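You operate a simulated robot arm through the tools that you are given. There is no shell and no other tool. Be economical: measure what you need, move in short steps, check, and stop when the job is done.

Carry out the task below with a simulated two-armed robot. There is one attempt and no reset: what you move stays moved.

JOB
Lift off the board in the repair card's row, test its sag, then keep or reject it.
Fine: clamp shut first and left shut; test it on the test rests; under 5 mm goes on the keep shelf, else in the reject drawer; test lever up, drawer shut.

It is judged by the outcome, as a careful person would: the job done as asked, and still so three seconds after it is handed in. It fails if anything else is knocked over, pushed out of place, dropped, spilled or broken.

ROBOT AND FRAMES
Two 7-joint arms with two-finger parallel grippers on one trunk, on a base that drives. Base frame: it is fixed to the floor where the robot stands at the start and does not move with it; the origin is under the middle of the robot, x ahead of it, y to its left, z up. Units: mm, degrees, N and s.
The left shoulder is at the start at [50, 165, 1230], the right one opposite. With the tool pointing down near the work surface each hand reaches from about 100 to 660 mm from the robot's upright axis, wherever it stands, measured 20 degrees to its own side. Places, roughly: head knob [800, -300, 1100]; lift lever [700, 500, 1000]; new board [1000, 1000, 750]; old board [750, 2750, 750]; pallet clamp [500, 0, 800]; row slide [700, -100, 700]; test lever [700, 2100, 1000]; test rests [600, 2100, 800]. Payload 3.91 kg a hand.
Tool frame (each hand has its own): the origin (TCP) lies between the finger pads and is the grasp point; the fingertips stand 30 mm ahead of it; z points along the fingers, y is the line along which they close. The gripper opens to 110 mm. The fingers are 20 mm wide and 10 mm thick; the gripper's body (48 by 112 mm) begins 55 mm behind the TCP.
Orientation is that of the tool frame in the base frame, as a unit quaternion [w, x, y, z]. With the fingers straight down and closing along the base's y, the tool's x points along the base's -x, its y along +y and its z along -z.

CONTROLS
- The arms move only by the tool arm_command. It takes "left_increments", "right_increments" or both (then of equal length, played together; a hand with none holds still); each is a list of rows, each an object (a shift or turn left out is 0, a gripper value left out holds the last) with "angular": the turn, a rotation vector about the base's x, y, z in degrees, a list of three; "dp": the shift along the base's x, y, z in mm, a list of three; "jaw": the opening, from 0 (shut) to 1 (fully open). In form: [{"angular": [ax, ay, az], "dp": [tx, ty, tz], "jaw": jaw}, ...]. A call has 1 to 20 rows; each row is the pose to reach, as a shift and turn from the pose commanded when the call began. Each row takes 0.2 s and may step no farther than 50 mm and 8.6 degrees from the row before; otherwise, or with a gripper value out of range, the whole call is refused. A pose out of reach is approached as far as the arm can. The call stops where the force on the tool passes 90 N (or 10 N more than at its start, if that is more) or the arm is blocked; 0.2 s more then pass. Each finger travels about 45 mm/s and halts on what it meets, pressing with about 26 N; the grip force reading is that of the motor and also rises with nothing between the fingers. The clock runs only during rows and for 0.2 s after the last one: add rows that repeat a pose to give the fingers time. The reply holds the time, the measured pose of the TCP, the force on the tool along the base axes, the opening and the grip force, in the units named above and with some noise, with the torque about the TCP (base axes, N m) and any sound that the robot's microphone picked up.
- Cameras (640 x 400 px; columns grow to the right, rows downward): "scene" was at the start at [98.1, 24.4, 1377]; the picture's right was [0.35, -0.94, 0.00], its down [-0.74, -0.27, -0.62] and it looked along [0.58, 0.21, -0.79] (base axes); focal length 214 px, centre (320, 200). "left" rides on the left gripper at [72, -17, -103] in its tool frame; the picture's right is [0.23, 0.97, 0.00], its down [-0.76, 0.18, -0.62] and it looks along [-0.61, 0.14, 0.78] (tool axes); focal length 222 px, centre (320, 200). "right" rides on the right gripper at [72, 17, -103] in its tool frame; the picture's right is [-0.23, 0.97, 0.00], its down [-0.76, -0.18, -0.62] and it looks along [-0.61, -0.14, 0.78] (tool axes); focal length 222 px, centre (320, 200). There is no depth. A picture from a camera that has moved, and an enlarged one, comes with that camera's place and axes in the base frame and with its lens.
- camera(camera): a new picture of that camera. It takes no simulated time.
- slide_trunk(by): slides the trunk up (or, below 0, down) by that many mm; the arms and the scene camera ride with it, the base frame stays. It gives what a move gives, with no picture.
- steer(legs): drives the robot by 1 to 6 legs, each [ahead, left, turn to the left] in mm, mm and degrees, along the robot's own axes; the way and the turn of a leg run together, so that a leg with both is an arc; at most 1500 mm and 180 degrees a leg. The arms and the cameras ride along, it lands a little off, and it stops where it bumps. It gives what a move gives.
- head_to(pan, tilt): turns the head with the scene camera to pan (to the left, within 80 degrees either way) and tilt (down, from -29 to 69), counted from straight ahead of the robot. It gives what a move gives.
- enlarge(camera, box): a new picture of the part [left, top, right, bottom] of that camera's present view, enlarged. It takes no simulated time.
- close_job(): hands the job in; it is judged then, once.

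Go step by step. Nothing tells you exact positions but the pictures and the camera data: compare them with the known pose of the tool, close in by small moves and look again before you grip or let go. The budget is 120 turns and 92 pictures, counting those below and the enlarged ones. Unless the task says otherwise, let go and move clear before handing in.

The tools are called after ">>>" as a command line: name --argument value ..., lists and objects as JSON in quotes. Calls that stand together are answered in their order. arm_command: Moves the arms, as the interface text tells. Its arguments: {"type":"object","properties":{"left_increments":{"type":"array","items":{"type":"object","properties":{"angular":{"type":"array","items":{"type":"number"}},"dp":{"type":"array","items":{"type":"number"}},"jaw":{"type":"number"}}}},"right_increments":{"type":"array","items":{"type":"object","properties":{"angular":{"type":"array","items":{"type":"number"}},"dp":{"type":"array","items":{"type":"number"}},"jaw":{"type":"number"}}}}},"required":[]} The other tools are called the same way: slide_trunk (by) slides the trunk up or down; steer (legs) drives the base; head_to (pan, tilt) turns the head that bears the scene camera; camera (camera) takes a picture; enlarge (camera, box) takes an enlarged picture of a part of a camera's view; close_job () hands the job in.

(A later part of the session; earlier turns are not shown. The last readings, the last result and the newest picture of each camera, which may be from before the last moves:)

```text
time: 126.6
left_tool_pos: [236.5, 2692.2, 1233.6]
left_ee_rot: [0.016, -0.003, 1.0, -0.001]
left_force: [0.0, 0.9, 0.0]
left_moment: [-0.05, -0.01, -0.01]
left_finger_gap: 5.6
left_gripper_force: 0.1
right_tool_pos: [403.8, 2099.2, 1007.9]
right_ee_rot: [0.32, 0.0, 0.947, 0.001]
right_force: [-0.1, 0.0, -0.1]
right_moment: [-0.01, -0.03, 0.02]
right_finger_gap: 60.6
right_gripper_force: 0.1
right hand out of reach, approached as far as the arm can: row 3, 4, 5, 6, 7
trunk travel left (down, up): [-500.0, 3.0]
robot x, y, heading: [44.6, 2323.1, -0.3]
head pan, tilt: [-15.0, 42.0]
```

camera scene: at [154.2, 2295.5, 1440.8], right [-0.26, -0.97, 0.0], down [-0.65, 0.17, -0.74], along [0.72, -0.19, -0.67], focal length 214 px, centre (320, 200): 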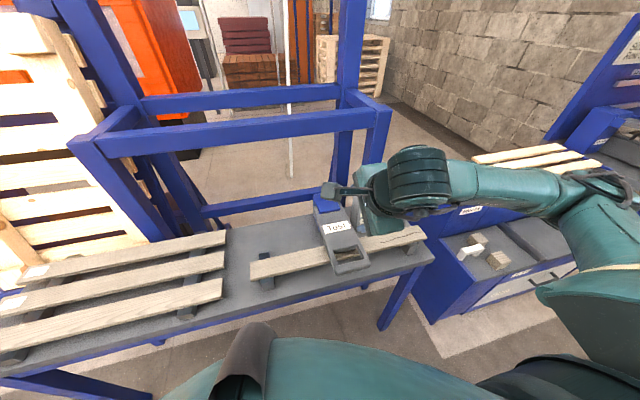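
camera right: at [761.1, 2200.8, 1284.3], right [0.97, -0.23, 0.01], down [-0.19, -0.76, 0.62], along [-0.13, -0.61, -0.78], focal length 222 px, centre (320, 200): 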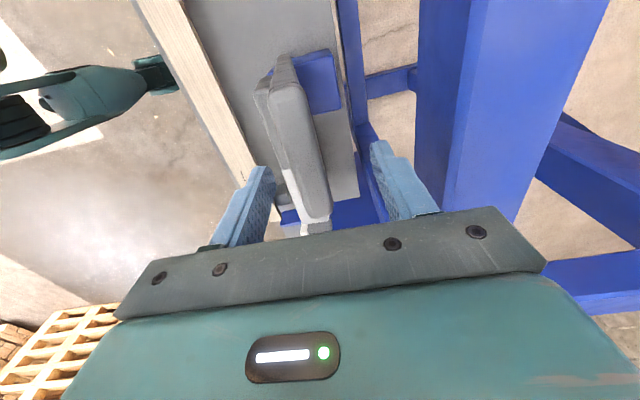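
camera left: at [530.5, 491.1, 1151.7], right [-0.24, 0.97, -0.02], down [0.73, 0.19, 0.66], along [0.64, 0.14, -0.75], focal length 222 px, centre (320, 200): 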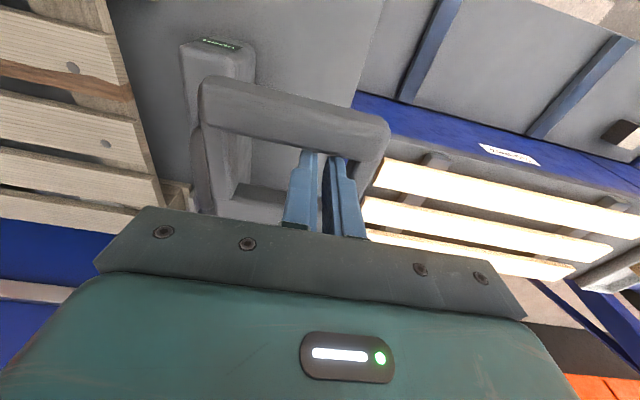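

The hand needs the base further back for this pose, so I back off 120 mm and finish the tilt.

>>> steer --legs '[[-120, 0, 0]]'

>>> arm_command --right_increments '[{"dp": [25, 8, -25], "angular": [0, -3, 0]}, {"dp": [50, 16, -50], "angular": [0, -6, 0]}, {"dp": [70, 25, -80], "angular": [0, -8, 0]}, {"dp": [80, 25, -110], "angular": [0, -8, 0]}, {"dp": [80, 25, -110], "angular": [0, -8, 0]}]'

>>> camera --camera "right"

```text
time: 127.8
left_tool_pos: [120.2, 2692.0, 1234.6]
left_ee_rot: [0.016, -0.003, 1.0, -0.001]
left_force: [-0.8, 0.6, -0.1]
left_moment: [0.0, -0.01, 0.01]
left_finger_gap: 5.5
left_gripper_force: 0.1
right_tool_pos: [287.3, 2098.0, 1008.3]
right_ee_rot: [0.32, 0.001, 0.947, -0.001]
right_force: [-0.7, 0.4, -0.3]
right_moment: [0.03, 0.03, -0.01]
right_finger_gap: 60.7
right_gripper_force: 0.0
trunk travel left (down, up): [-500.0, 3.0]
robot x, y, heading: [-70.0, 2318.9, -0.2]
head pan, tilt: [-15.0, 42.0]
```

```text
time: 129.0
left_tool_pos: [122.8, 2692.6, 1232.3]
left_ee_rot: [0.015, -0.003, 1.0, -0.001]
left_force: [-0.4, 0.0, -0.3]
left_moment: [-0.02, 0.03, 0.0]
left_finger_gap: 5.3
left_gripper_force: 0.0
right_tool_pos: [391.2, 2154.8, 923.0]
right_ee_rot: [0.376, 0.005, 0.927, -0.01]
right_force: [0.1, 0.0, 0.1]
right_moment: [-0.04, 0.02, 0.02]
right_finger_gap: 60.5
right_gripper_force: 0.1
right hand out of reach, approached as far as the arm can: row 1, 2, 3, 4, 5
trunk travel left (down, up): [-500.0, 3.0]
robot x, y, heading: [-70.2, 2316.6, -0.3]
head pan, tilt: [-15.0, 42.0]
```

```text
7 pictures are left
camera right: at [267.4, 2175.6, 946.8], right [0.18, 0.97, 0.14], down [0.11, -0.16, 0.98], along [0.98, -0.16, -0.14], focal length 222 px, centre (320, 200)
```

right: 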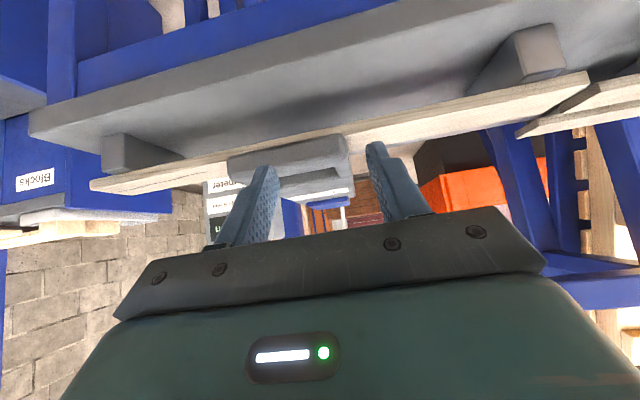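

The lever's end bar front is at x≈445, z 866–893, y≈2124. I slide the fingertips under it.

>>> arm_command --right_increments '[{"dp": [5, -20, -25]}, {"dp": [10, -30, -53]}, {"dp": [29, -30, -73]}, {"dp": [48, -30, -83]}, {"dp": [63, -30, -88]}, {"dp": [63, -30, -88]}]'

```text
time: 129.6
left_tool_pos: [121.2, 2692.3, 1233.6]
left_ee_rot: [0.016, -0.002, 1.0, -0.003]
left_force: [0.2, -0.8, 0.4]
left_moment: [0.02, 0.12, -0.01]
left_finger_gap: 5.5
left_gripper_force: 0.1
right_tool_pos: [413.9, 2162.8, 907.8]
right_ee_rot: [0.381, 0.003, 0.924, -0.008]
right_force: [-24.4, 0.1, 27.3]
right_moment: [-1.02, -0.33, -0.63]
right_finger_gap: 61.3
right_gripper_force: 0.7
right hand out of reach, approached as far as the arm can: row 1, 2
trunk travel left (down, up): [-500.0, 3.0]
robot x, y, heading: [-69.3, 2320.3, -0.2]
head pan, tilt: [-15.0, 42.0]
stopped in row 2 (right hand): the force on the tool passed its limit (the readings are from after the stop); the commanded pose is now the measured one
```

The wrist is limited at this trunk height. I back off, lower the trunk 250 mm so the arm can point forward more naturally.

>>> arm_command --right_increments '[{"dp": [-10, 0, 12]}, {"dp": [-15, -10, 50]}, {"dp": [-15, -20, 90]}]'

>>> steer --legs '[[-150, 0, 0]]'

>>> slide_trunk --by -250

>>> arm_command --right_increments '[{"dp": [20, -5, 30], "angular": [0, -3, 0]}, {"dp": [40, -5, 60], "angular": [0, -6, 0]}, {"dp": [60, -5, 90], "angular": [0, -9, 0]}]'

```text
time: 130.4
left_tool_pos: [122.5, 2692.7, 1234.3]
left_ee_rot: [0.016, -0.002, 1.0, -0.001]
left_force: [0.1, -0.3, -0.4]
left_moment: [0.02, -0.04, -0.02]
left_finger_gap: 5.6
left_gripper_force: 0.1
right_tool_pos: [399.7, 2139.9, 995.8]
right_ee_rot: [0.381, 0.004, 0.925, -0.008]
right_force: [-0.4, 0.4, 0.0]
right_moment: [-0.01, -0.01, 0.01]
right_finger_gap: 60.5
right_gripper_force: 0.0
trunk travel left (down, up): [-500.0, 3.0]
robot x, y, heading: [-68.8, 2316.5, -0.2]
head pan, tilt: [-15.0, 42.0]
```

```text
time: 131.8
left_tool_pos: [-28.9, 2693.5, 1233.4]
left_ee_rot: [0.016, -0.002, 1.0, -0.003]
left_force: [0.6, -0.1, -0.1]
left_moment: [0.02, -0.02, -0.01]
left_finger_gap: 5.9
left_gripper_force: 0.1
right_tool_pos: [250.9, 2140.8, 994.4]
right_ee_rot: [0.381, 0.004, 0.924, -0.008]
right_force: [-0.8, -0.9, 0.5]
right_moment: [-0.01, 0.01, 0.02]
right_finger_gap: 60.5
right_gripper_force: 0.1
trunk travel left (down, up): [-500.0, 3.0]
robot x, y, heading: [-220.9, 2317.6, -0.1]
head pan, tilt: [-15.0, 42.0]
```

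```text
time: 134.3
left_tool_pos: [-27.8, 2693.3, 984.6]
left_ee_rot: [0.015, -0.003, 1.0, -0.002]
left_force: [0.5, 0.0, 0.4]
left_moment: [0.03, 0.02, 0.02]
left_finger_gap: 5.6
left_gripper_force: 0.0
right_tool_pos: [251.4, 2141.2, 745.2]
right_ee_rot: [0.381, 0.004, 0.925, -0.008]
right_force: [0.3, 0.8, -1.1]
right_moment: [0.04, 0.0, -0.04]
right_finger_gap: 60.4
right_gripper_force: 0.1
trunk travel left (down, up): [-250.0, 253.0]
robot x, y, heading: [-217.7, 2317.8, -0.4]
head pan, tilt: [-15.0, 42.0]
```

```text
time: 135.1
left_tool_pos: [-27.3, 2692.0, 983.2]
left_ee_rot: [0.015, -0.004, 1.0, -0.003]
left_force: [0.0, 0.3, -0.1]
left_moment: [0.0, 0.0, 0.02]
left_finger_gap: 5.5
left_gripper_force: 0.1
right_tool_pos: [309.9, 2134.3, 834.9]
right_ee_rot: [0.452, 0.003, 0.892, -0.007]
right_force: [0.0, -0.5, 0.4]
right_moment: [-0.02, 0.0, 0.01]
right_finger_gap: 60.5
right_gripper_force: 0.2
trunk travel left (down, up): [-250.0, 253.0]
robot x, y, heading: [-218.0, 2318.0, -0.5]
head pan, tilt: [-15.0, 42.0]
```

Now the pose works. I tilt to 65°, set height 843, drive 90 mm ahead, then slide under the bar.

>>> arm_command --right_increments '[{"dp": [0, -4, 3], "angular": [0, -6, 0]}, {"dp": [0, -9, 8], "angular": [0, -11.5, 0]}, {"dp": [0, -9, 8], "angular": [0, -11.5, 0]}]'

>>> steer --legs '[[90, 0, 0]]'

>>> camera --camera "right"

```text
time: 135.9
left_tool_pos: [-27.9, 2691.6, 983.2]
left_ee_rot: [0.014, -0.002, 1.0, -0.002]
left_force: [-1.1, 0.4, 0.1]
left_moment: [0.03, -0.04, 0.0]
left_finger_gap: 5.5
left_gripper_force: 0.0
right_tool_pos: [309.7, 2131.2, 837.6]
right_ee_rot: [0.498, 0.005, 0.867, -0.008]
right_force: [-0.3, -0.6, -0.2]
right_moment: [-0.02, -0.01, 0.02]
right_finger_gap: 60.8
right_gripper_force: 0.2
right hand out of reach, approached as far as the arm can: row 2, 3
trunk travel left (down, up): [-250.0, 253.0]
robot x, y, heading: [-219.0, 2320.1, -0.2]
head pan, tilt: [-15.0, 42.0]
```

```text
time: 137.0
left_tool_pos: [61.7, 2691.0, 983.2]
left_ee_rot: [0.015, -0.003, 1.0, -0.002]
left_force: [-0.2, -0.3, -0.3]
left_moment: [0.02, 0.02, 0.0]
left_finger_gap: 5.4
left_gripper_force: 0.1
right_tool_pos: [401.0, 2132.0, 836.7]
right_ee_rot: [0.498, 0.005, 0.867, -0.008]
right_force: [0.7, -0.7, 0.1]
right_moment: [0.03, 0.03, -0.03]
right_finger_gap: 60.5
right_gripper_force: 0.1
trunk travel left (down, up): [-250.0, 253.0]
robot x, y, heading: [-127.3, 2319.2, -0.0]
head pan, tilt: [-15.0, 42.0]
```

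```text
6 pictures are left
camera right: at [275.4, 2151.3, 827.4], right [0.13, 0.97, 0.19], down [-0.16, -0.17, 0.97], along [0.98, -0.16, 0.13], focal length 222 px, centre (320, 200)
```

right: 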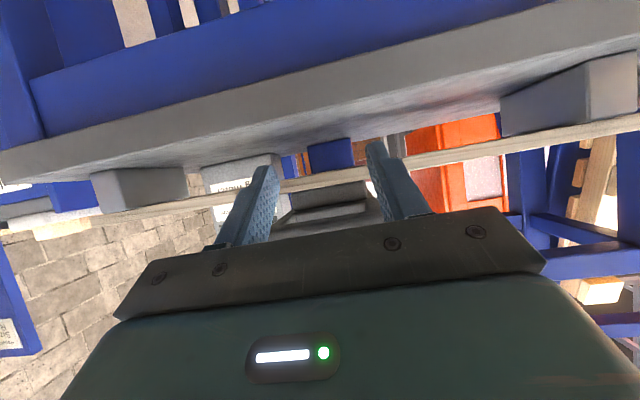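

I slide the fingers under the bar and lift along the lever's arc to about 50°.

>>> arm_command --right_increments '[{"dp": [20, -8, 0]}, {"dp": [46, -8, 0]}, {"dp": [44, -8, 12]}, {"dp": [42, -8, 30]}, {"dp": [42, -8, 50]}, {"dp": [44, -8, 75]}, {"dp": [50, -8, 98]}, {"dp": [60, -8, 120]}, {"dp": [72, -8, 142]}, {"dp": [86, -8, 162]}]'

>>> camera --camera "scene"

```text
time: 139.2
left_tool_pos: [62.4, 2691.4, 983.2]
left_ee_rot: [0.015, -0.003, 1.0, -0.003]
left_force: [0.4, 0.4, 0.0]
left_moment: [0.01, 0.02, -0.01]
left_finger_gap: 5.4
left_gripper_force: 0.0
right_tool_pos: [485.1, 2121.6, 1000.4]
right_ee_rot: [0.498, 0.005, 0.867, -0.007]
right_force: [-3.5, 1.2, -2.1]
right_moment: [-0.12, -0.02, 0.19]
right_finger_gap: 60.5
right_gripper_force: 0.2
trunk travel left (down, up): [-250.0, 253.0]
robot x, y, heading: [-127.4, 2319.6, -0.1]
head pan, tilt: [-15.0, 42.0]
```

```text
5 pictures are left
camera scene: at [-20.8, 2295.8, 1190.7], right [-0.26, -0.97, 0.0], down [-0.65, 0.17, -0.74], along [0.72, -0.19, -0.67], focal length 214 px, centre (320, 200)
```

scene: 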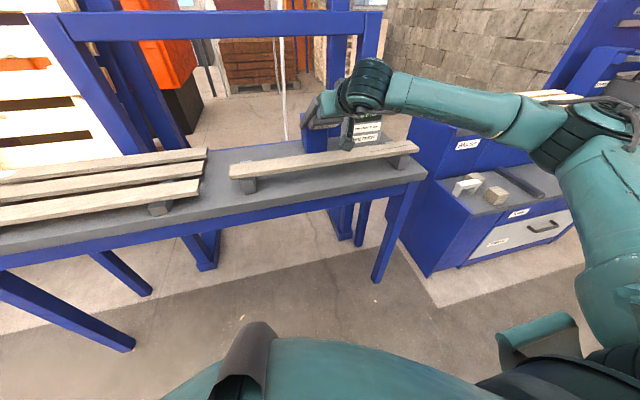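

The lever is riding up on my fingers. I now drive forward ~205 mm to push it past upright.

>>> steer --legs '[[195, 0, 0]]'

>>> arm_command --right_increments '[{"dp": [8, 0, 0]}, {"dp": [16, 0, 0]}, {"dp": [16, 0, 0]}]'

```text
time: 140.4
left_tool_pos: [160.9, 2691.1, 982.8]
left_ee_rot: [0.017, -0.001, 1.0, -0.002]
left_force: [-0.2, -0.9, 0.1]
left_moment: [0.0, -0.02, -0.02]
left_finger_gap: 5.6
left_gripper_force: 0.1
right_tool_pos: [581.1, 2125.9, 1050.0]
right_ee_rot: [0.543, 0.003, 0.84, 0.006]
right_force: [-14.3, 1.0, 15.7]
right_moment: [-0.37, -0.06, -0.57]
right_finger_gap: 59.6
right_gripper_force: 0.1
trunk travel left (down, up): [-250.0, 253.0]
robot x, y, heading: [-28.2, 2321.3, -0.3]
head pan, tilt: [-15.0, 42.0]
stopped in leg 1: the force on the tool passed its limit (the readings are from after the stop); the commanded pose is now the measured one
```

```text
time: 141.2
left_tool_pos: [158.7, 2693.4, 983.0]
left_ee_rot: [0.018, -0.002, 1.0, -0.003]
left_force: [-0.2, 0.1, -0.5]
left_moment: [-0.02, -0.03, -0.02]
left_finger_gap: 5.6
left_gripper_force: 0.0
right_tool_pos: [595.6, 2126.0, 1057.4]
right_ee_rot: [0.547, 0.004, 0.837, 0.004]
right_force: [-21.6, -0.4, 33.9]
right_moment: [-1.27, -0.32, -0.19]
right_finger_gap: 60.6
right_gripper_force: 0.1
trunk travel left (down, up): [-250.0, 253.0]
robot x, y, heading: [-27.9, 2318.9, -0.2]
head pan, tilt: [-15.0, 42.0]
```

The fingers are held against the bar and want to follow the arc, so I move along it with the arm.

>>> arm_command --right_increments '[{"dp": [10, 0, 12]}, {"dp": [20, 0, 18]}, {"dp": [29, 0, 22]}, {"dp": [45, 0, 28]}, {"dp": [61, 0, 32]}, {"dp": [78, 0, 35]}, {"dp": [96, 0, 37]}, {"dp": [112, 0, 37]}, {"dp": [125, 0, 36]}]'

```text
time: 142.9
left_tool_pos: [156.0, 2689.7, 985.7]
left_ee_rot: [0.019, 0.001, 1.0, -0.001]
left_force: [0.0, 0.3, 0.1]
left_moment: [0.04, -0.01, -0.01]
left_finger_gap: 5.6
left_gripper_force: 0.0
right_tool_pos: [685.3, 2124.5, 1080.0]
right_ee_rot: [0.529, -0.001, 0.848, 0.004]
right_force: [-59.7, -9.8, 5.9]
right_moment: [0.13, 0.12, 1.89]
right_finger_gap: 55.9
right_gripper_force: 0.2
trunk travel left (down, up): [-250.0, 253.0]
robot x, y, heading: [-33.4, 2318.6, -0.5]
head pan, tilt: [-15.0, 42.0]
stopped in row 8 (right hand): the force on the tool passed its limit (the readings are from after the stop); the commanded pose is now the measured one
```

The lever is against its upright stop. I withdraw straight back and check it stays up.

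>>> arm_command --right_increments '[{"dp": [-12, 0, -3]}, {"dp": [-30, 0, -8]}, {"dp": [-55, 0, -12]}, {"dp": [-85, 0, -12]}, {"dp": [-120, 0, -5]}]'

>>> steer --legs '[[-100, 0, 0]]'

>>> slide_trunk --by 200

>>> camera --camera "scene"

```text
time: 144.1
left_tool_pos: [162.5, 2690.1, 981.9]
left_ee_rot: [0.015, 0.0, 1.0, -0.001]
left_force: [-0.4, 0.4, 0.5]
left_moment: [0.03, -0.06, 0.0]
left_finger_gap: 5.3
left_gripper_force: 0.1
right_tool_pos: [576.0, 2125.5, 1059.2]
right_ee_rot: [0.52, -0.001, 0.854, 0.001]
right_force: [0.4, -0.7, -4.8]
right_moment: [-0.29, 0.15, -0.31]
right_finger_gap: 60.1
right_gripper_force: 0.1
trunk travel left (down, up): [-250.0, 253.0]
robot x, y, heading: [-33.0, 2320.6, -0.4]
head pan, tilt: [-15.0, 42.0]
```

```text
time: 145.3
left_tool_pos: [61.4, 2691.5, 983.0]
left_ee_rot: [0.015, 0.0, 1.0, -0.002]
left_force: [0.4, 0.8, -0.5]
left_moment: [0.04, 0.0, -0.02]
left_finger_gap: 5.3
left_gripper_force: 0.1
right_tool_pos: [477.0, 2125.1, 1066.2]
right_ee_rot: [0.525, 0.0, 0.851, 0.002]
right_force: [0.1, 0.1, 0.6]
right_moment: [0.06, -0.01, -0.02]
right_finger_gap: 60.5
right_gripper_force: 0.1
trunk travel left (down, up): [-250.0, 253.0]
robot x, y, heading: [-128.8, 2317.1, -0.7]
head pan, tilt: [-15.0, 42.0]
```

```text
time: 147.4
left_tool_pos: [62.5, 2692.2, 1182.7]
left_ee_rot: [0.015, 0.001, 1.0, -0.002]
left_force: [0.1, 0.2, -0.2]
left_moment: [0.01, 0.0, 0.0]
left_finger_gap: 5.7
left_gripper_force: 0.1
right_tool_pos: [476.8, 2124.8, 1266.5]
right_ee_rot: [0.526, 0.0, 0.851, 0.001]
right_force: [-0.3, 0.7, -0.2]
right_moment: [-0.01, 0.02, -0.01]
right_finger_gap: 60.3
right_gripper_force: 0.1
trunk travel left (down, up): [-450.0, 53.0]
robot x, y, heading: [-130.2, 2319.9, -0.6]
head pan, tilt: [-15.0, 42.0]
```

```text
4 pictures are left
camera scene: at [-22.4, 2295.2, 1390.6], right [-0.27, -0.96, 0.0], down [-0.64, 0.18, -0.74], along [0.72, -0.2, -0.67], focal length 214 px, centre (320, 200)
```

scene: 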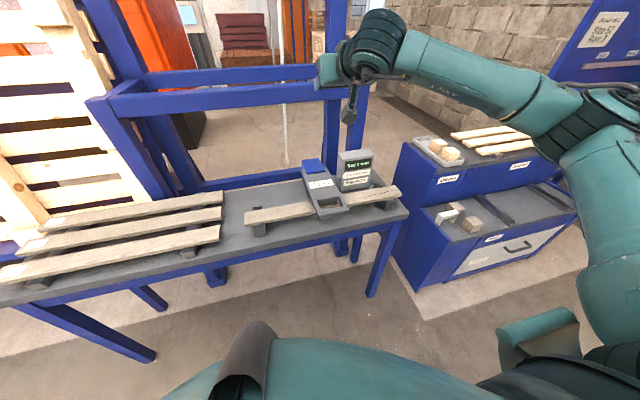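

The lever fell again: my fingers had poked into its loop and never pushed it past upright. I'll retry with the fingers opened to 77 mm so they push on its side rails.

>>> slide_trunk --by -200

>>> arm_command --right_increments '[{"dp": [-38, 0, -25], "jaw": 0.7}, {"dp": [-77, 0, -50]}, {"dp": [-77, 0, -95]}, {"dp": [-77, 0, -140]}, {"dp": [-77, 0, -185]}, {"dp": [-77, 0, -229]}, {"dp": [-77, 0, -229]}]'

```text
time: 149.6
left_tool_pos: [61.8, 2691.1, 983.5]
left_ee_rot: [0.014, 0.0, 1.0, -0.003]
left_force: [1.2, 0.8, -0.4]
left_moment: [0.0, -0.01, -0.01]
left_finger_gap: 5.5
left_gripper_force: 0.0
right_tool_pos: [476.6, 2125.0, 1065.7]
right_ee_rot: [0.525, 0.0, 0.851, 0.002]
right_force: [-0.5, 1.0, 0.3]
right_moment: [-0.02, 0.0, 0.03]
right_finger_gap: 60.5
right_gripper_force: 0.1
trunk travel left (down, up): [-250.0, 253.0]
robot x, y, heading: [-132.9, 2322.6, -0.8]
head pan, tilt: [-15.0, 42.0]
```

```text
time: 151.2
left_tool_pos: [62.2, 2691.5, 983.3]
left_ee_rot: [0.015, 0.001, 1.0, -0.002]
left_force: [0.3, -0.3, 0.8]
left_moment: [-0.02, -0.03, 0.03]
left_finger_gap: 5.6
left_gripper_force: 0.0
right_tool_pos: [397.4, 2126.2, 881.3]
right_ee_rot: [0.525, 0.0, 0.851, 0.002]
right_force: [1.0, 1.0, 0.2]
right_moment: [0.0, 0.01, 0.0]
right_finger_gap: 77.0
right_gripper_force: 0.1
right hand out of reach, approached as far as the arm can: row 6, 7
trunk travel left (down, up): [-250.0, 253.0]
robot x, y, heading: [-129.3, 2322.0, -0.3]
head pan, tilt: [-15.0, 42.0]
```

>>> arm_command --right_increments '[{"dp": [0, 0, -10], "angular": [0, 3, 0]}, {"dp": [0, 0, -28], "angular": [0, 5, 0]}, {"dp": [0, 0, -45], "angular": [0, 5, 0]}, {"dp": [0, 0, -45], "angular": [0, 5, 0]}]'

```text
time: 152.2
left_tool_pos: [62.7, 2690.3, 982.6]
left_ee_rot: [0.014, 0.001, 1.0, -0.002]
left_force: [-0.3, 0.4, -1.2]
left_moment: [0.04, 0.0, -0.05]
left_finger_gap: 5.6
left_gripper_force: 0.1
right_tool_pos: [398.7, 2125.3, 833.8]
right_ee_rot: [0.488, -0.001, 0.873, 0.003]
right_force: [-0.7, 0.5, 0.0]
right_moment: [0.02, -0.04, 0.04]
right_finger_gap: 76.9
right_gripper_force: 0.1
trunk travel left (down, up): [-250.0, 253.0]
robot x, y, heading: [-133.7, 2322.5, -0.7]
head pan, tilt: [-15.0, 42.0]
```

>>> arm_command --right_increments '[{"dp": [20, 0, 0]}, {"dp": [48, 0, 0]}, {"dp": [46, 0, 14]}, {"dp": [43, 0, 32]}, {"dp": [43, 0, 52]}, {"dp": [45, 0, 77]}, {"dp": [51, 0, 100]}, {"dp": [61, 0, 123]}, {"dp": [73, 0, 145]}, {"dp": [86, 0, 164]}, {"dp": [101, 0, 183]}, {"dp": [117, 0, 201]}, {"dp": [135, 0, 217]}, {"dp": [154, 0, 232]}, {"dp": [175, 0, 245]}, {"dp": [195, 0, 256]}]'

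```text
time: 155.6
left_tool_pos: [62.3, 2692.5, 982.9]
left_ee_rot: [0.015, 0.001, 1.0, -0.003]
left_force: [0.1, 0.3, 0.0]
left_moment: [-0.04, 0.02, 0.0]
left_finger_gap: 5.5
left_gripper_force: 0.0
right_tool_pos: [595.0, 2124.7, 1089.4]
right_ee_rot: [0.488, 0.0, 0.873, 0.001]
right_force: [-1.2, -0.1, -1.0]
right_moment: [-0.02, 0.04, 0.05]
right_finger_gap: 76.7
right_gripper_force: 0.0
trunk travel left (down, up): [-250.0, 253.0]
robot x, y, heading: [-130.2, 2320.4, -0.2]
head pan, tilt: [-15.0, 42.0]
```

Lightly loaded at ~20° from upright. I push on forward with the base.

>>> steer --legs '[[90, 0, 0]]'

>>> arm_command --right_increments '[{"dp": [6, 0, 0]}, {"dp": [12, 0, 0]}, {"dp": [18, 0, 0]}, {"dp": [24, 0, 0]}, {"dp": [30, 0, 0]}]'

```text
time: 156.7
left_tool_pos: [151.7, 2689.9, 983.4]
left_ee_rot: [0.015, 0.0, 1.0, -0.002]
left_force: [0.1, -0.5, -0.1]
left_moment: [0.01, 0.03, 0.0]
left_finger_gap: 5.6
left_gripper_force: 0.2
right_tool_pos: [684.1, 2123.7, 1090.4]
right_ee_rot: [0.489, 0.001, 0.873, 0.002]
right_force: [-1.1, 0.4, -0.5]
right_moment: [0.02, 0.0, 0.0]
right_finger_gap: 76.8
right_gripper_force: 0.0
trunk travel left (down, up): [-250.0, 253.0]
robot x, y, heading: [-43.1, 2316.8, -0.3]
head pan, tilt: [-15.0, 42.0]
```

```text
time: 157.4
left_tool_pos: [145.2, 2689.1, 985.9]
left_ee_rot: [0.018, 0.002, 1.0, -0.002]
left_force: [-0.9, 0.1, -0.4]
left_moment: [0.01, 0.01, -0.01]
left_finger_gap: 5.4
left_gripper_force: 0.1
right_tool_pos: [685.9, 2124.7, 1090.3]
right_ee_rot: [0.48, -0.001, 0.877, 0.003]
right_force: [-47.0, -5.1, 4.4]
right_moment: [0.16, 0.22, 1.02]
right_finger_gap: 76.3
right_gripper_force: 0.1
trunk travel left (down, up): [-250.0, 253.0]
robot x, y, heading: [-43.0, 2318.5, -0.9]
head pan, tilt: [-15.0, 42.0]
stopped in row 3 (right hand): the force on the tool passed its limit (the readings are from after the stop); the commanded pose is now the measured one
```

It's at the upright stop. I withdraw purely backwards, slowly, watching the force for hooking.

>>> arm_command --right_increments '[{"dp": [-4, 0, -2]}, {"dp": [-10, 0, -5]}, {"dp": [-18, 0, -10]}, {"dp": [-26, 0, -14]}, {"dp": [-36, 0, -18]}]'

>>> enlarge --camera "scene" --box '[200, 20, 520, 220]'

```text
time: 158.6
left_tool_pos: [147.4, 2690.9, 984.5]
left_ee_rot: [0.018, 0.002, 1.0, -0.003]
left_force: [0.9, -0.6, -0.1]
left_moment: [0.01, 0.0, -0.02]
left_finger_gap: 5.6
left_gripper_force: 0.1
right_tool_pos: [654.5, 2127.1, 1078.5]
right_ee_rot: [0.49, -0.003, 0.872, 0.003]
right_force: [-5.0, -4.0, 33.5]
right_moment: [-1.01, -0.86, 1.05]
right_finger_gap: 76.7
right_gripper_force: 0.0
trunk travel left (down, up): [-250.0, 253.0]
robot x, y, heading: [-42.3, 2319.0, -0.5]
head pan, tilt: [-15.0, 42.0]
```

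```text
2.00 times, centred on (360, 120) of scene
camera zoom: at [60.7, 2294.7, 1191.5], right [-0.27, -0.96, 0.0], down [-0.64, 0.18, -0.75], along [0.72, -0.2, -0.67], focal length 429 px, centre (240, 360)
```

zoom: 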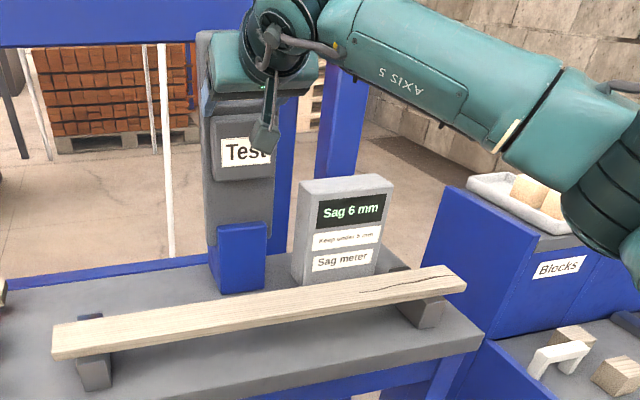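

The lever is upright; my tips are just pressing on the Test block's top ledge. I retract along the fingers' own axis.

>>> arm_command --right_increments '[{"dp": [-4, 0, 8]}, {"dp": [-12, 0, 14]}, {"dp": [-25, 0, 20]}, {"dp": [-45, 0, 28]}, {"dp": [-75, 0, 40]}, {"dp": [-110, 0, 55]}]'

>>> enlarge --camera "scene" --box '[200, 20, 520, 220]'

```text
time: 160.0
left_tool_pos: [149.8, 2690.4, 983.3]
left_ee_rot: [0.015, 0.002, 1.0, -0.003]
left_force: [0.1, -0.1, 0.0]
left_moment: [0.02, 0.0, 0.0]
left_finger_gap: 5.6
left_gripper_force: 0.0
right_tool_pos: [545.5, 2124.7, 1121.4]
right_ee_rot: [0.479, -0.001, 0.878, 0.002]
right_force: [-3.0, -0.6, 0.6]
right_moment: [-0.04, 0.0, -0.21]
right_finger_gap: 77.2
right_gripper_force: 0.2
trunk travel left (down, up): [-250.0, 253.0]
robot x, y, heading: [-45.1, 2318.4, -0.9]
head pan, tilt: [-15.0, 42.0]
```

```text
2.00 times, centred on (360, 120) of scene
camera zoom: at [64.3, 2294.2, 1190.8], right [-0.27, -0.96, 0.0], down [-0.64, 0.18, -0.74], along [0.72, -0.2, -0.67], focal length 429 px, centre (240, 360)
```

zoom: 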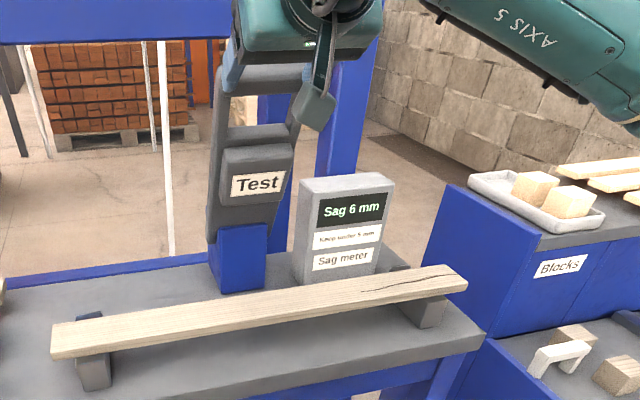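

The lever (about 80 mm wide) is wedged between my fingers and follows them. I push it back to its stop, then open fully before retracting.

>>> arm_command --right_increments '[{"dp": [35, 0, -15]}, {"dp": [65, 0, -22]}, {"dp": [85, 0, -26]}, {"dp": [98, 0, -29]}, {"dp": [110, 0, -31]}, {"dp": [122, 0, -31]}, {"dp": [134, 0, -31]}, {"dp": [142, 0, -31]}, {"dp": [146, 0, -31]}]'

```text
time: 162.0
left_tool_pos: [144.9, 2689.5, 984.5]
left_ee_rot: [0.018, 0.002, 1.0, -0.003]
left_force: [-0.3, 0.0, 0.5]
left_moment: [0.01, 0.03, 0.0]
left_finger_gap: 5.6
left_gripper_force: 0.0
right_tool_pos: [685.5, 2124.7, 1089.9]
right_ee_rot: [0.474, -0.002, 0.881, 0.002]
right_force: [-67.4, -3.2, -14.2]
right_moment: [0.31, 0.98, 1.77]
right_finger_gap: 76.2
right_gripper_force: 0.1
trunk travel left (down, up): [-250.0, 253.0]
robot x, y, heading: [-44.4, 2317.2, -0.5]
head pan, tilt: [-15.0, 42.0]
```

At the stop again (67 N). Now I open the jaws fully here, then retract along the finger axis.

>>> arm_command --right_increments '[{"dp": [-3, 0, 0], "jaw": 1.0}, {"dp": [-4, 0, 0]}, {"dp": [-4, 0, 0]}, {"dp": [-4, 0, 0]}, {"dp": [-4, 0, 0]}, {"dp": [-4, 0, 0]}]'

>>> arm_command --right_increments '[{"dp": [-8, 0, 5]}, {"dp": [-20, 0, 12]}, {"dp": [-40, 0, 25]}, {"dp": [-65, 0, 40]}, {"dp": [-95, 0, 55]}, {"dp": [-125, 0, 65]}]'

```text
time: 163.4
left_tool_pos: [147.7, 2690.3, 984.1]
left_ee_rot: [0.017, 0.001, 1.0, -0.003]
left_force: [0.2, -0.6, -1.2]
left_moment: [0.03, -0.05, 0.0]
left_finger_gap: 5.5
left_gripper_force: 0.1
right_tool_pos: [686.2, 2125.4, 1094.8]
right_ee_rot: [0.482, -0.002, 0.876, 0.003]
right_force: [-24.3, -4.4, 11.2]
right_moment: [-0.54, -0.16, -1.51]
right_finger_gap: 109.7
right_gripper_force: 0.1
trunk travel left (down, up): [-250.0, 253.0]
robot x, y, heading: [-43.7, 2317.6, -0.6]
head pan, tilt: [-15.0, 42.0]
```

```text
time: 164.8
left_tool_pos: [150.6, 2690.5, 983.3]
left_ee_rot: [0.015, 0.001, 1.0, -0.002]
left_force: [-0.1, 0.8, 0.8]
left_moment: [0.04, -0.02, 0.02]
left_finger_gap: 5.4
left_gripper_force: 0.1
right_tool_pos: [562.5, 2125.0, 1153.6]
right_ee_rot: [0.478, -0.002, 0.878, 0.002]
right_force: [0.3, -0.8, 0.2]
right_moment: [0.04, 0.01, 0.03]
right_finger_gap: 110.2
right_gripper_force: 0.1
trunk travel left (down, up): [-250.0, 253.0]
robot x, y, heading: [-42.1, 2319.5, -0.7]
head pan, tilt: [-15.0, 42.0]
```

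The hand came away with no load. Now I restore trunk height and hand orientation for picking the board, then check the lever.

>>> slide_trunk --by 200

>>> arm_command --right_increments '[{"dp": [-10, 5, -20], "angular": [0, 7, 0]}, {"dp": [-20, 10, -45], "angular": [0, 14, 0]}, {"dp": [-30, 15, -70], "angular": [0, 21, 0]}, {"dp": [-40, 20, -95], "angular": [0, 28, 0]}, {"dp": [-50, 25, -120], "angular": [0, 35, 0]}, {"dp": [-60, 30, -145], "angular": [0, 42, 0]}, {"dp": [-70, 35, -170], "angular": [0, 49, 0]}, {"dp": [-80, 40, -195], "angular": [0, 57, 0]}, {"dp": [-80, 40, -220], "angular": [0, 57, 0]}]'

>>> arm_command --right_increments '[{"angular": [0, 0, -8.2], "jaw": 0.75}, {"angular": [0, 0, -16.4]}, {"angular": [0, 0, -24.6]}, {"angular": [0, 0, -32.8]}, {"angular": [0, 0, -41]}, {"angular": [0, 0, -49.2]}, {"angular": [0, 0, -57.4]}, {"angular": [0, 0, -65.6]}, {"angular": [0, 0, -73.8]}, {"angular": [0, 0, -82]}, {"angular": [0, 0, -90]}, {"angular": [0, 0, -90]}]'

>>> head_to --pan -35 --tilt 40

```text
time: 167.0
left_tool_pos: [151.0, 2689.7, 1183.7]
left_ee_rot: [0.016, 0.001, 1.0, -0.002]
left_force: [-0.3, 0.1, 0.5]
left_moment: [-0.01, -0.01, -0.04]
left_finger_gap: 5.4
left_gripper_force: 0.0
right_tool_pos: [564.3, 2125.0, 1353.1]
right_ee_rot: [0.478, -0.001, 0.878, 0.002]
right_force: [-0.1, 0.2, -0.2]
right_moment: [-0.01, 0.0, 0.01]
right_finger_gap: 109.7
right_gripper_force: 0.1
trunk travel left (down, up): [-450.0, 53.0]
robot x, y, heading: [-45.7, 2315.7, -0.7]
head pan, tilt: [-15.0, 42.0]
```

```text
time: 169.0
left_tool_pos: [149.7, 2690.8, 1184.4]
left_ee_rot: [0.015, 0.001, 1.0, -0.001]
left_force: [-0.5, -0.5, -0.1]
left_moment: [-0.01, -0.02, 0.01]
left_finger_gap: 5.4
left_gripper_force: 0.0
right_tool_pos: [484.6, 2166.2, 1133.5]
right_ee_rot: [0.0, 0.001, 1.0, 0.002]
right_force: [-0.1, -0.3, 0.3]
right_moment: [-0.05, 0.03, -0.01]
right_finger_gap: 109.8
right_gripper_force: 0.2
trunk travel left (down, up): [-450.0, 53.0]
robot x, y, heading: [-46.7, 2316.4, -0.6]
head pan, tilt: [-15.0, 42.0]
```

```text
time: 171.6
left_tool_pos: [151.8, 2689.7, 1183.2]
left_ee_rot: [0.015, 0.001, 1.0, -0.003]
left_force: [0.5, -0.5, 0.0]
left_moment: [0.0, 0.03, 0.03]
left_finger_gap: 5.5
left_gripper_force: 0.1
right_tool_pos: [484.3, 2165.1, 1134.8]
right_ee_rot: [0.002, 0.708, 0.707, 0.001]
right_force: [-0.1, 0.5, 0.7]
right_moment: [-0.02, -0.03, 0.01]
right_finger_gap: 82.8
right_gripper_force: 0.1
trunk travel left (down, up): [-450.0, 53.0]
robot x, y, heading: [-43.3, 2317.3, -0.5]
head pan, tilt: [-15.0, 42.0]
```

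```text
time: 172.4
left_tool_pos: [150.9, 2690.5, 1182.9]
left_ee_rot: [0.015, 0.001, 1.0, -0.002]
left_force: [-0.2, -0.6, -0.5]
left_moment: [0.02, 0.01, 0.01]
left_finger_gap: 5.3
left_gripper_force: 0.0
right_tool_pos: [484.5, 2165.4, 1133.5]
right_ee_rot: [0.001, 0.707, 0.707, 0.001]
right_force: [-0.3, 0.0, -0.5]
right_moment: [-0.04, -0.02, -0.04]
right_finger_gap: 82.4
right_gripper_force: 0.0
trunk travel left (down, up): [-450.0, 53.0]
robot x, y, heading: [-44.7, 2319.2, -0.6]
head pan, tilt: [-35.0, 40.0]
```

>>> camera --camera "right"

```text
1 pictures are left
camera right: at [501.3, 2238.9, 1237.7], right [0.97, -0.23, 0.0], down [-0.18, -0.76, 0.62], along [-0.14, -0.61, -0.78], focal length 222 px, centre (320, 200)
```

right: 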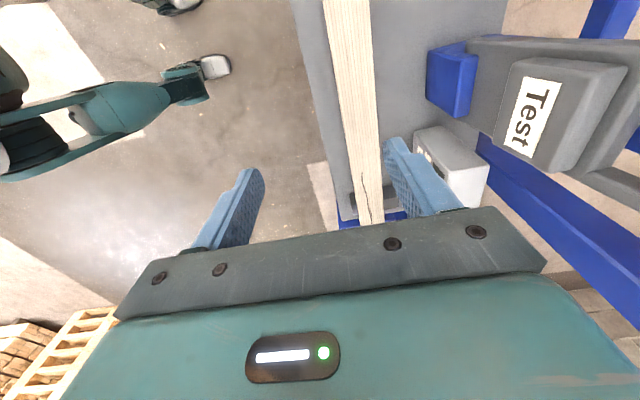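

The test lever is upright and the board lies as placed. I descend to regrip it at [540, 2168, 853].

>>> arm_command --right_increments '[{"dp": [30, 2, -20]}, {"dp": [56, 3, -50]}, {"dp": [56, 3, -95]}, {"dp": [56, 3, -140]}, {"dp": [56, 3, -185]}, {"dp": [56, 3, -225]}, {"dp": [56, 3, -255]}, {"dp": [56, 3, -270]}, {"dp": [56, 3, -281]}, {"dp": [56, 3, -281], "jaw": 0.4}, {"dp": [56, 3, -281]}, {"dp": [56, 3, -281]}, {"dp": [56, 3, -281]}]'

```text
time: 175.2
left_tool_pos: [150.7, 2690.8, 1183.1]
left_ee_rot: [0.015, 0.0, 1.0, -0.002]
left_force: [-0.5, 0.1, -0.4]
left_moment: [0.0, -0.02, -0.02]
left_finger_gap: 5.6
left_gripper_force: 0.0
right_tool_pos: [540.3, 2168.6, 851.6]
right_ee_rot: [0.002, 0.707, 0.707, 0.001]
right_force: [-0.2, 0.7, 0.4]
right_moment: [-0.08, -0.02, 0.03]
right_finger_gap: 59.8
right_gripper_force: 25.8
trunk travel left (down, up): [-450.0, 53.0]
robot x, y, heading: [-38.1, 2316.1, -0.6]
head pan, tilt: [-35.0, 40.0]
```

Gripped at 59.8 mm. I lift the board and retract it for carrying.

>>> arm_command --right_increments '[{"dp": [0, 0, 10]}, {"dp": [0, 0, 40]}, {"dp": [0, 0, 85]}, {"dp": [0, 0, 130]}, {"dp": [0, 0, 175]}, {"dp": [0, 0, 220]}, {"dp": [-20, 0, 260]}, {"dp": [-60, -20, 280]}, {"dp": [-100, -45, 285]}, {"dp": [-140, -70, 285]}, {"dp": [-170, -90, 285]}]'

>>> steer --legs '[[-40, 0, 0.6], [0, -1400, 0]]'

```text
time: 177.6
left_tool_pos: [149.6, 2689.6, 1183.6]
left_ee_rot: [0.015, 0.0, 1.0, -0.003]
left_force: [0.0, 0.6, 0.2]
left_moment: [0.02, 0.0, 0.0]
left_finger_gap: 5.4
left_gripper_force: 0.1
right_tool_pos: [369.4, 2078.2, 1136.9]
right_ee_rot: [0.003, 0.707, 0.707, 0.001]
right_force: [0.4, -0.4, -1.7]
right_moment: [0.12, -0.03, -0.01]
right_finger_gap: 59.2
right_gripper_force: 26.1
trunk travel left (down, up): [-450.0, 53.0]
robot x, y, heading: [-43.4, 2319.0, -0.3]
head pan, tilt: [-35.0, 40.0]
```

```text
time: 185.0
left_tool_pos: [102.9, 1304.6, 1182.6]
left_ee_rot: [0.015, 0.003, 1.0, -0.002]
left_force: [-0.2, 0.0, 0.4]
left_moment: [-0.02, -0.03, -0.01]
left_finger_gap: 5.3
left_gripper_force: 0.2
right_tool_pos: [318.7, 694.9, 1137.5]
right_ee_rot: [0.002, 0.709, 0.705, 0.001]
right_force: [0.3, 1.0, -2.4]
right_moment: [0.1, -0.01, 0.03]
right_finger_gap: 59.5
right_gripper_force: 25.8
trunk travel left (down, up): [-450.0, 53.0]
robot x, y, heading: [-92.9, 935.1, -0.8]
head pan, tilt: [-35.0, 40.0]
```

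>>> steer --legs '[[0, 0, 0.8], [40, -160, 0]]'

>>> slide_trunk --by -430

>>> arm_command --left_increments '[{"dp": [25, -35, -20], "jaw": 0}, {"dp": [50, -70, -40], "angular": [0, -4, 0]}, {"dp": [75, -105, -60], "angular": [0, -8, 0]}, {"dp": [105, -135, -80], "angular": [0, -12, 0]}, {"dp": [135, -165, -100], "angular": [0, -15, 0]}, {"dp": [165, -190, -120], "angular": [0, -15, 0]}, {"dp": [195, -200, -150], "angular": [0, -15, 0]}, {"dp": [215, -205, -190], "angular": [0, -15, 0]}, {"dp": [225, -205, -235], "angular": [0, -15, 0]}, {"dp": [225, -205, -280], "angular": [0, -15, 0]}]'

```text
time: 186.8
left_tool_pos: [138.2, 1143.1, 1183.9]
left_ee_rot: [0.015, -0.003, 1.0, -0.002]
left_force: [0.5, 0.1, 0.4]
left_moment: [0.06, 0.0, -0.03]
left_finger_gap: 5.4
left_gripper_force: 0.2
right_tool_pos: [363.1, 534.8, 1137.5]
right_ee_rot: [0.002, 0.704, 0.71, 0.001]
right_force: [0.1, -0.1, -1.5]
right_moment: [0.14, -0.04, 0.01]
right_finger_gap: 59.7
right_gripper_force: 27.0
trunk travel left (down, up): [-450.0, 53.0]
robot x, y, heading: [-53.0, 772.2, 0.1]
head pan, tilt: [-35.0, 40.0]
```

```text
refused: -430 is not a number from -400 to 400
```

```text
time: 189.0
left_tool_pos: [357.6, 957.8, 920.4]
left_ee_rot: [0.146, -0.003, 0.989, -0.003]
left_force: [-0.3, 0.0, -0.8]
left_moment: [-0.02, -0.02, 0.02]
left_finger_gap: 0.3
left_gripper_force: 26.1
left hand out of reach, approached as far as the arm can: row 2, 3, 4, 5, 10
right_tool_pos: [360.8, 533.8, 1138.4]
right_ee_rot: [0.001, 0.704, 0.71, 0.001]
right_force: [0.5, -0.7, -2.9]
right_moment: [0.11, -0.01, -0.01]
right_finger_gap: 59.7
right_gripper_force: 25.3
trunk travel left (down, up): [-450.0, 53.0]
robot x, y, heading: [-52.5, 771.2, 0.1]
head pan, tilt: [-35.0, 40.0]
```

>>> slide_trunk --by -400

>>> camera --camera "left"

```text
time: 192.8
left_tool_pos: [357.3, 957.1, 522.9]
left_ee_rot: [0.146, -0.002, 0.989, -0.004]
left_force: [0.0, 1.1, -0.1]
left_moment: [-0.01, -0.01, -0.01]
left_finger_gap: 0.4
left_gripper_force: 25.5
right_tool_pos: [361.5, 533.7, 737.0]
right_ee_rot: [0.001, 0.704, 0.71, 0.002]
right_force: [-0.5, -0.8, -2.2]
right_moment: [0.15, 0.02, -0.02]
right_finger_gap: 59.8
right_gripper_force: 25.9
trunk travel left (down, up): [-50.0, 453.0]
robot x, y, heading: [-50.6, 769.9, -0.0]
head pan, tilt: [-35.0, 40.0]
```

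```text
0 pictures are left
camera left: at [259.8, 939.3, 600.0], right [-0.22, 0.97, -0.07], down [0.55, 0.19, 0.81], along [0.81, 0.14, -0.58], focal length 222 px, centre (320, 200)
```

left: 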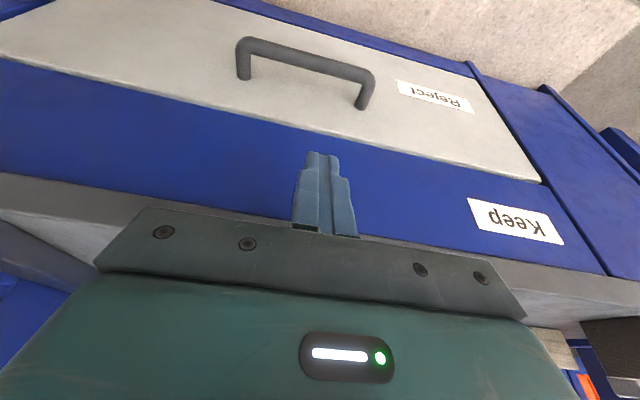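

The drawer is labelled "Reject" and the shelf above it "Keep". Handle bar is at x≈391, z≈300, y 852–1015, front plane x≈434. I hook fingers behind the bar.

>>> slide_trunk --by -50

>>> arm_command --left_increments '[{"dp": [15, -8, -25]}, {"dp": [35, -17, -55]}, {"dp": [56, -25, -88]}, {"dp": [56, -25, -88]}]'

```text
time: 193.8
left_tool_pos: [357.3, 957.5, 473.4]
left_ee_rot: [0.145, -0.003, 0.989, -0.003]
left_force: [-0.9, -0.2, 0.0]
left_moment: [-0.03, 0.0, 0.02]
left_finger_gap: 0.0
left_gripper_force: 26.0
right_tool_pos: [362.5, 534.8, 688.7]
right_ee_rot: [0.002, 0.704, 0.711, -0.001]
right_force: [-0.6, 0.1, -1.8]
right_moment: [0.14, 0.0, -0.01]
right_finger_gap: 59.5
right_gripper_force: 26.3
trunk travel left (down, up): [0.0, 503.0]
robot x, y, heading: [-56.1, 770.2, 0.1]
head pan, tilt: [-35.0, 40.0]
```

```text
time: 194.8
left_tool_pos: [383.8, 982.1, 456.3]
left_ee_rot: [0.145, -0.003, 0.989, -0.003]
left_force: [0.2, 0.3, 0.0]
left_moment: [0.04, 0.0, 0.0]
left_finger_gap: 0.0
left_gripper_force: 26.2
left hand out of reach, approached as far as the arm can: row 1, 2, 3, 4
right_tool_pos: [361.3, 533.4, 687.5]
right_ee_rot: [0.002, 0.704, 0.71, 0.001]
right_force: [-0.8, 0.4, -1.6]
right_moment: [0.14, 0.0, 0.02]
right_finger_gap: 59.8
right_gripper_force: 26.1
trunk travel left (down, up): [0.0, 503.0]
robot x, y, heading: [-53.3, 770.7, -0.1]
head pan, tilt: [-35.0, 40.0]
```

The arm can't get that low at this distance, so I tuck both hands in and drive closer.

>>> arm_command --right_increments '[{"dp": [-38, 0, 20]}, {"dp": [-76, 0, 45]}, {"dp": [-114, 0, 75]}, {"dp": [-150, 0, 100]}]' --left_increments '[{"dp": [-40, -20, 5]}, {"dp": [-80, -45, 10]}, {"dp": [-120, -70, 15]}, {"dp": [-165, -90, 20]}]'

>>> steer --legs '[[165, 100, 0]]'

```text
time: 195.6
left_tool_pos: [295.3, 942.2, 494.6]
left_ee_rot: [0.174, -0.007, 0.985, 0.012]
left_force: [11.1, 3.7, 0.2]
left_moment: [-0.29, 0.88, -0.25]
left_finger_gap: 0.2
left_gripper_force: 26.2
left hand out of reach, approached as far as the arm can: row 2, 3, 4
right_tool_pos: [252.4, 535.4, 758.0]
right_ee_rot: [0.002, 0.704, 0.71, 0.001]
right_force: [0.3, -0.5, -2.5]
right_moment: [0.13, 0.02, 0.01]
right_finger_gap: 59.5
right_gripper_force: 25.8
trunk travel left (down, up): [0.0, 503.0]
robot x, y, heading: [-52.6, 771.1, -0.0]
head pan, tilt: [-35.0, 40.0]
stopped in row 4 (left hand): the force on the tool passed its limit (the readings are from after the stop); the commanded pose is now the measured one
```

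```text
time: 197.3
left_tool_pos: [407.0, 1014.1, 492.8]
left_ee_rot: [0.165, 0.053, 0.984, -0.036]
left_force: [24.4, -3.8, -20.0]
left_moment: [-0.77, 4.68, -1.12]
left_finger_gap: 0.0
left_gripper_force: 26.1
right_tool_pos: [365.6, 631.5, 758.0]
right_ee_rot: [0.002, 0.705, 0.71, -0.001]
right_force: [1.0, -0.2, -2.2]
right_moment: [0.15, -0.01, -0.02]
right_finger_gap: 59.5
right_gripper_force: 26.2
trunk travel left (down, up): [0.0, 503.0]
robot x, y, heading: [58.3, 867.1, 0.1]
head pan, tilt: [-35.0, 40.0]
stopped in leg 1: the force on the tool passed its limit (the readings are from after the stop); the commanded pose is now the measured one
```

Now the handle is within the workspace that worked before (mirrored). I back the left hand off the shelf lip, square it up, move the board aside, and descend behind the handle bar.

>>> arm_command --left_increments '[{"dp": [-20, -10, 0], "angular": [1, -1, 1.5]}, {"dp": [-40, -25, -10], "angular": [2, -2, 3]}, {"dp": [-45, -45, -25], "angular": [3, -4, 4.5]}, {"dp": [-40, -65, -50], "angular": [4.1, -6, 6.1]}, {"dp": [-25, -80, -75], "angular": [4.1, -6, 6.1]}, {"dp": [-8, -82, -105], "angular": [4.1, -6, 6.1]}, {"dp": [-2, -82, -120], "angular": [4.1, -6, 6.1]}]' --right_increments '[{"dp": [0, -20, 0]}, {"dp": [0, -40, 0]}, {"dp": [0, -60, 0]}, {"dp": [0, -80, 0]}, {"dp": [0, -80, 0]}, {"dp": [0, -80, 0]}, {"dp": [0, -80, 0]}]'

```text
time: 197.6
left_tool_pos: [407.0, 1015.2, 495.9]
left_ee_rot: [0.172, 0.051, 0.983, -0.031]
left_force: [36.9, 0.2, -23.6]
left_moment: [-1.22, 7.55, -2.16]
left_finger_gap: 0.0
left_gripper_force: 26.3
left hand out of reach, approached as far as the arm can: row 1
right_tool_pos: [367.1, 624.4, 757.8]
right_ee_rot: [0.001, 0.703, 0.711, -0.001]
right_force: [0.0, 0.3, -2.6]
right_moment: [0.14, 0.02, 0.01]
right_finger_gap: 59.7
right_gripper_force: 26.2
trunk travel left (down, up): [0.0, 503.0]
robot x, y, heading: [61.7, 865.7, -0.1]
head pan, tilt: [-35.0, 40.0]
stopped in row 1 (left hand): the force on the tool passed its limit (the readings are from after the stop); the commanded pose is now the measured one
```

Something of my own body seems to press the left wrist when folded this close at low trunk. I back off 85 mm, then extend the hand forward and inward.

>>> steer --legs '[[-85, 0, 0]]'

>>> arm_command --left_increments '[{"dp": [25, 0, 10]}, {"dp": [45, -10, 20], "angular": [1, 0, 2]}, {"dp": [60, -35, 20], "angular": [2, -2, 4]}, {"dp": [70, -60, 10], "angular": [4, -4, 6]}, {"dp": [75, -80, -10], "angular": [4, -6, 6]}, {"dp": [80, -82, -40], "angular": [4, -6, 6]}, {"dp": [85, -82, -75], "angular": [4, -6, 6]}, {"dp": [90, -82, -110], "angular": [4, -6, 6]}]'

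```text
time: 198.7
left_tool_pos: [325.1, 1015.0, 497.9]
left_ee_rot: [0.175, 0.052, 0.983, -0.03]
left_force: [34.2, 9.6, 4.6]
left_moment: [-0.71, 2.9, -1.4]
left_finger_gap: 0.0
left_gripper_force: 26.0
right_tool_pos: [281.6, 625.3, 758.9]
right_ee_rot: [0.002, 0.704, 0.71, -0.001]
right_force: [-0.7, 0.3, -1.6]
right_moment: [0.1, 0.03, 0.01]
right_finger_gap: 59.9
right_gripper_force: 26.0
trunk travel left (down, up): [0.0, 503.0]
robot x, y, heading: [-22.6, 865.4, -0.2]
head pan, tilt: [-35.0, 40.0]
```

```text
time: 200.5
left_tool_pos: [395.3, 1039.6, 498.1]
left_ee_rot: [0.227, 0.008, 0.974, 0.016]
left_force: [0.2, -0.7, -0.2]
left_moment: [0.01, 0.01, -0.03]
left_finger_gap: 0.2
left_gripper_force: 26.2
left hand out of reach, approached as far as the arm can: row 3, 4, 5, 6, 7, 8
right_tool_pos: [280.9, 624.2, 758.3]
right_ee_rot: [0.001, 0.704, 0.711, 0.0]
right_force: [-0.7, -0.1, -2.5]
right_moment: [0.14, 0.0, 0.03]
right_finger_gap: 59.7
right_gripper_force: 26.3
trunk travel left (down, up): [0.0, 503.0]
robot x, y, heading: [-22.6, 865.6, -0.1]
head pan, tilt: [-35.0, 40.0]
```

I'll reset the left arm: raise and untilt, move inward, then descend with the tool straight down.

>>> arm_command --left_increments '[{"dp": [-10, 0, 40]}, {"dp": [-20, 0, 80], "angular": [0, 8, 0]}, {"dp": [-35, -5, 120], "angular": [0, 16, 0]}, {"dp": [-45, -10, 155], "angular": [-1, 24, -1]}, {"dp": [-45, -15, 180], "angular": [-1.8, 26.3, -0.9]}, {"dp": [-30, -50, 180], "angular": [-1.8, 26.3, -0.9]}, {"dp": [-15, -85, 175], "angular": [-1.8, 26.3, -0.9]}, {"dp": [-10, -107, 160], "angular": [-1.8, 26.3, -0.9]}, {"dp": [-10, -107, 115], "angular": [-1.8, 26.3, -0.9]}, {"dp": [-10, -107, 70], "angular": [-1.8, 26.3, -0.9]}, {"dp": [-10, -107, 25], "angular": [-1.8, 26.3, -0.9]}, {"dp": [-10, -107, -20], "angular": [-1.8, 26.3, -0.9]}, {"dp": [-10, -107, -65], "angular": [-1.8, 26.3, -0.9]}, {"dp": [-10, -107, -105], "angular": [-1.8, 26.3, -0.9]}]'

```text
time: 203.5
left_tool_pos: [348.5, 1033.0, 491.5]
left_ee_rot: [0.0, 0.014, 1.0, -0.003]
left_force: [-0.1, -0.8, 0.1]
left_moment: [0.01, 0.01, -0.02]
left_finger_gap: 0.0
left_gripper_force: 25.9
left hand out of reach, approached as far as the arm can: row 7, 8, 9, 10, 11, 12, 13, 14
right_tool_pos: [280.0, 624.6, 758.3]
right_ee_rot: [0.002, 0.704, 0.711, 0.001]
right_force: [0.2, -0.1, -2.3]
right_moment: [0.17, 0.02, 0.0]
right_finger_gap: 59.6
right_gripper_force: 25.5
trunk travel left (down, up): [0.0, 503.0]
robot x, y, heading: [-22.3, 865.0, -0.2]
head pan, tilt: [-35.0, 40.0]
```

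The arm seems limited in this folded posture. I raise the trunk 150 mm so the arm hangs straighter, and try descending again.

>>> slide_trunk --by 150

>>> arm_command --left_increments '[{"dp": [10, -20, -30]}, {"dp": [20, -40, -65]}, {"dp": [30, -60, -100]}, {"dp": [35, -80, -135]}, {"dp": [37, -100, -170]}, {"dp": [37, -100, -210]}, {"dp": [37, -100, -250]}]'

```text
time: 205.2
left_tool_pos: [348.2, 1032.1, 640.8]
left_ee_rot: [0.0, 0.015, 1.0, -0.002]
left_force: [0.0, -0.6, 0.2]
left_moment: [0.01, -0.01, 0.01]
left_finger_gap: 0.0
left_gripper_force: 26.2
right_tool_pos: [282.5, 624.8, 908.8]
right_ee_rot: [0.003, 0.704, 0.711, 0.001]
right_force: [-0.2, -0.3, -2.3]
right_moment: [0.13, 0.01, -0.01]
right_finger_gap: 59.8
right_gripper_force: 25.7
trunk travel left (down, up): [-150.0, 353.0]
robot x, y, heading: [-25.9, 864.6, -0.1]
head pan, tilt: [-35.0, 40.0]
```

```text
time: 206.8
left_tool_pos: [331.9, 1074.0, 597.8]
left_ee_rot: [0.0, 0.015, 1.0, -0.003]
left_force: [-0.5, -0.1, 0.4]
left_moment: [-0.01, -0.02, 0.02]
left_finger_gap: 0.0
left_gripper_force: 25.8
left hand out of reach, approached as far as the arm can: row 1, 2, 3, 4, 5, 6, 7
right_tool_pos: [281.6, 624.8, 908.1]
right_ee_rot: [0.002, 0.704, 0.71, 0.001]
right_force: [-0.4, -1.0, -3.0]
right_moment: [0.15, 0.0, -0.01]
right_finger_gap: 59.8
right_gripper_force: 26.2
trunk travel left (down, up): [-150.0, 353.0]
robot x, y, heading: [-24.6, 867.7, -0.2]
head pan, tilt: [-35.0, 40.0]
```

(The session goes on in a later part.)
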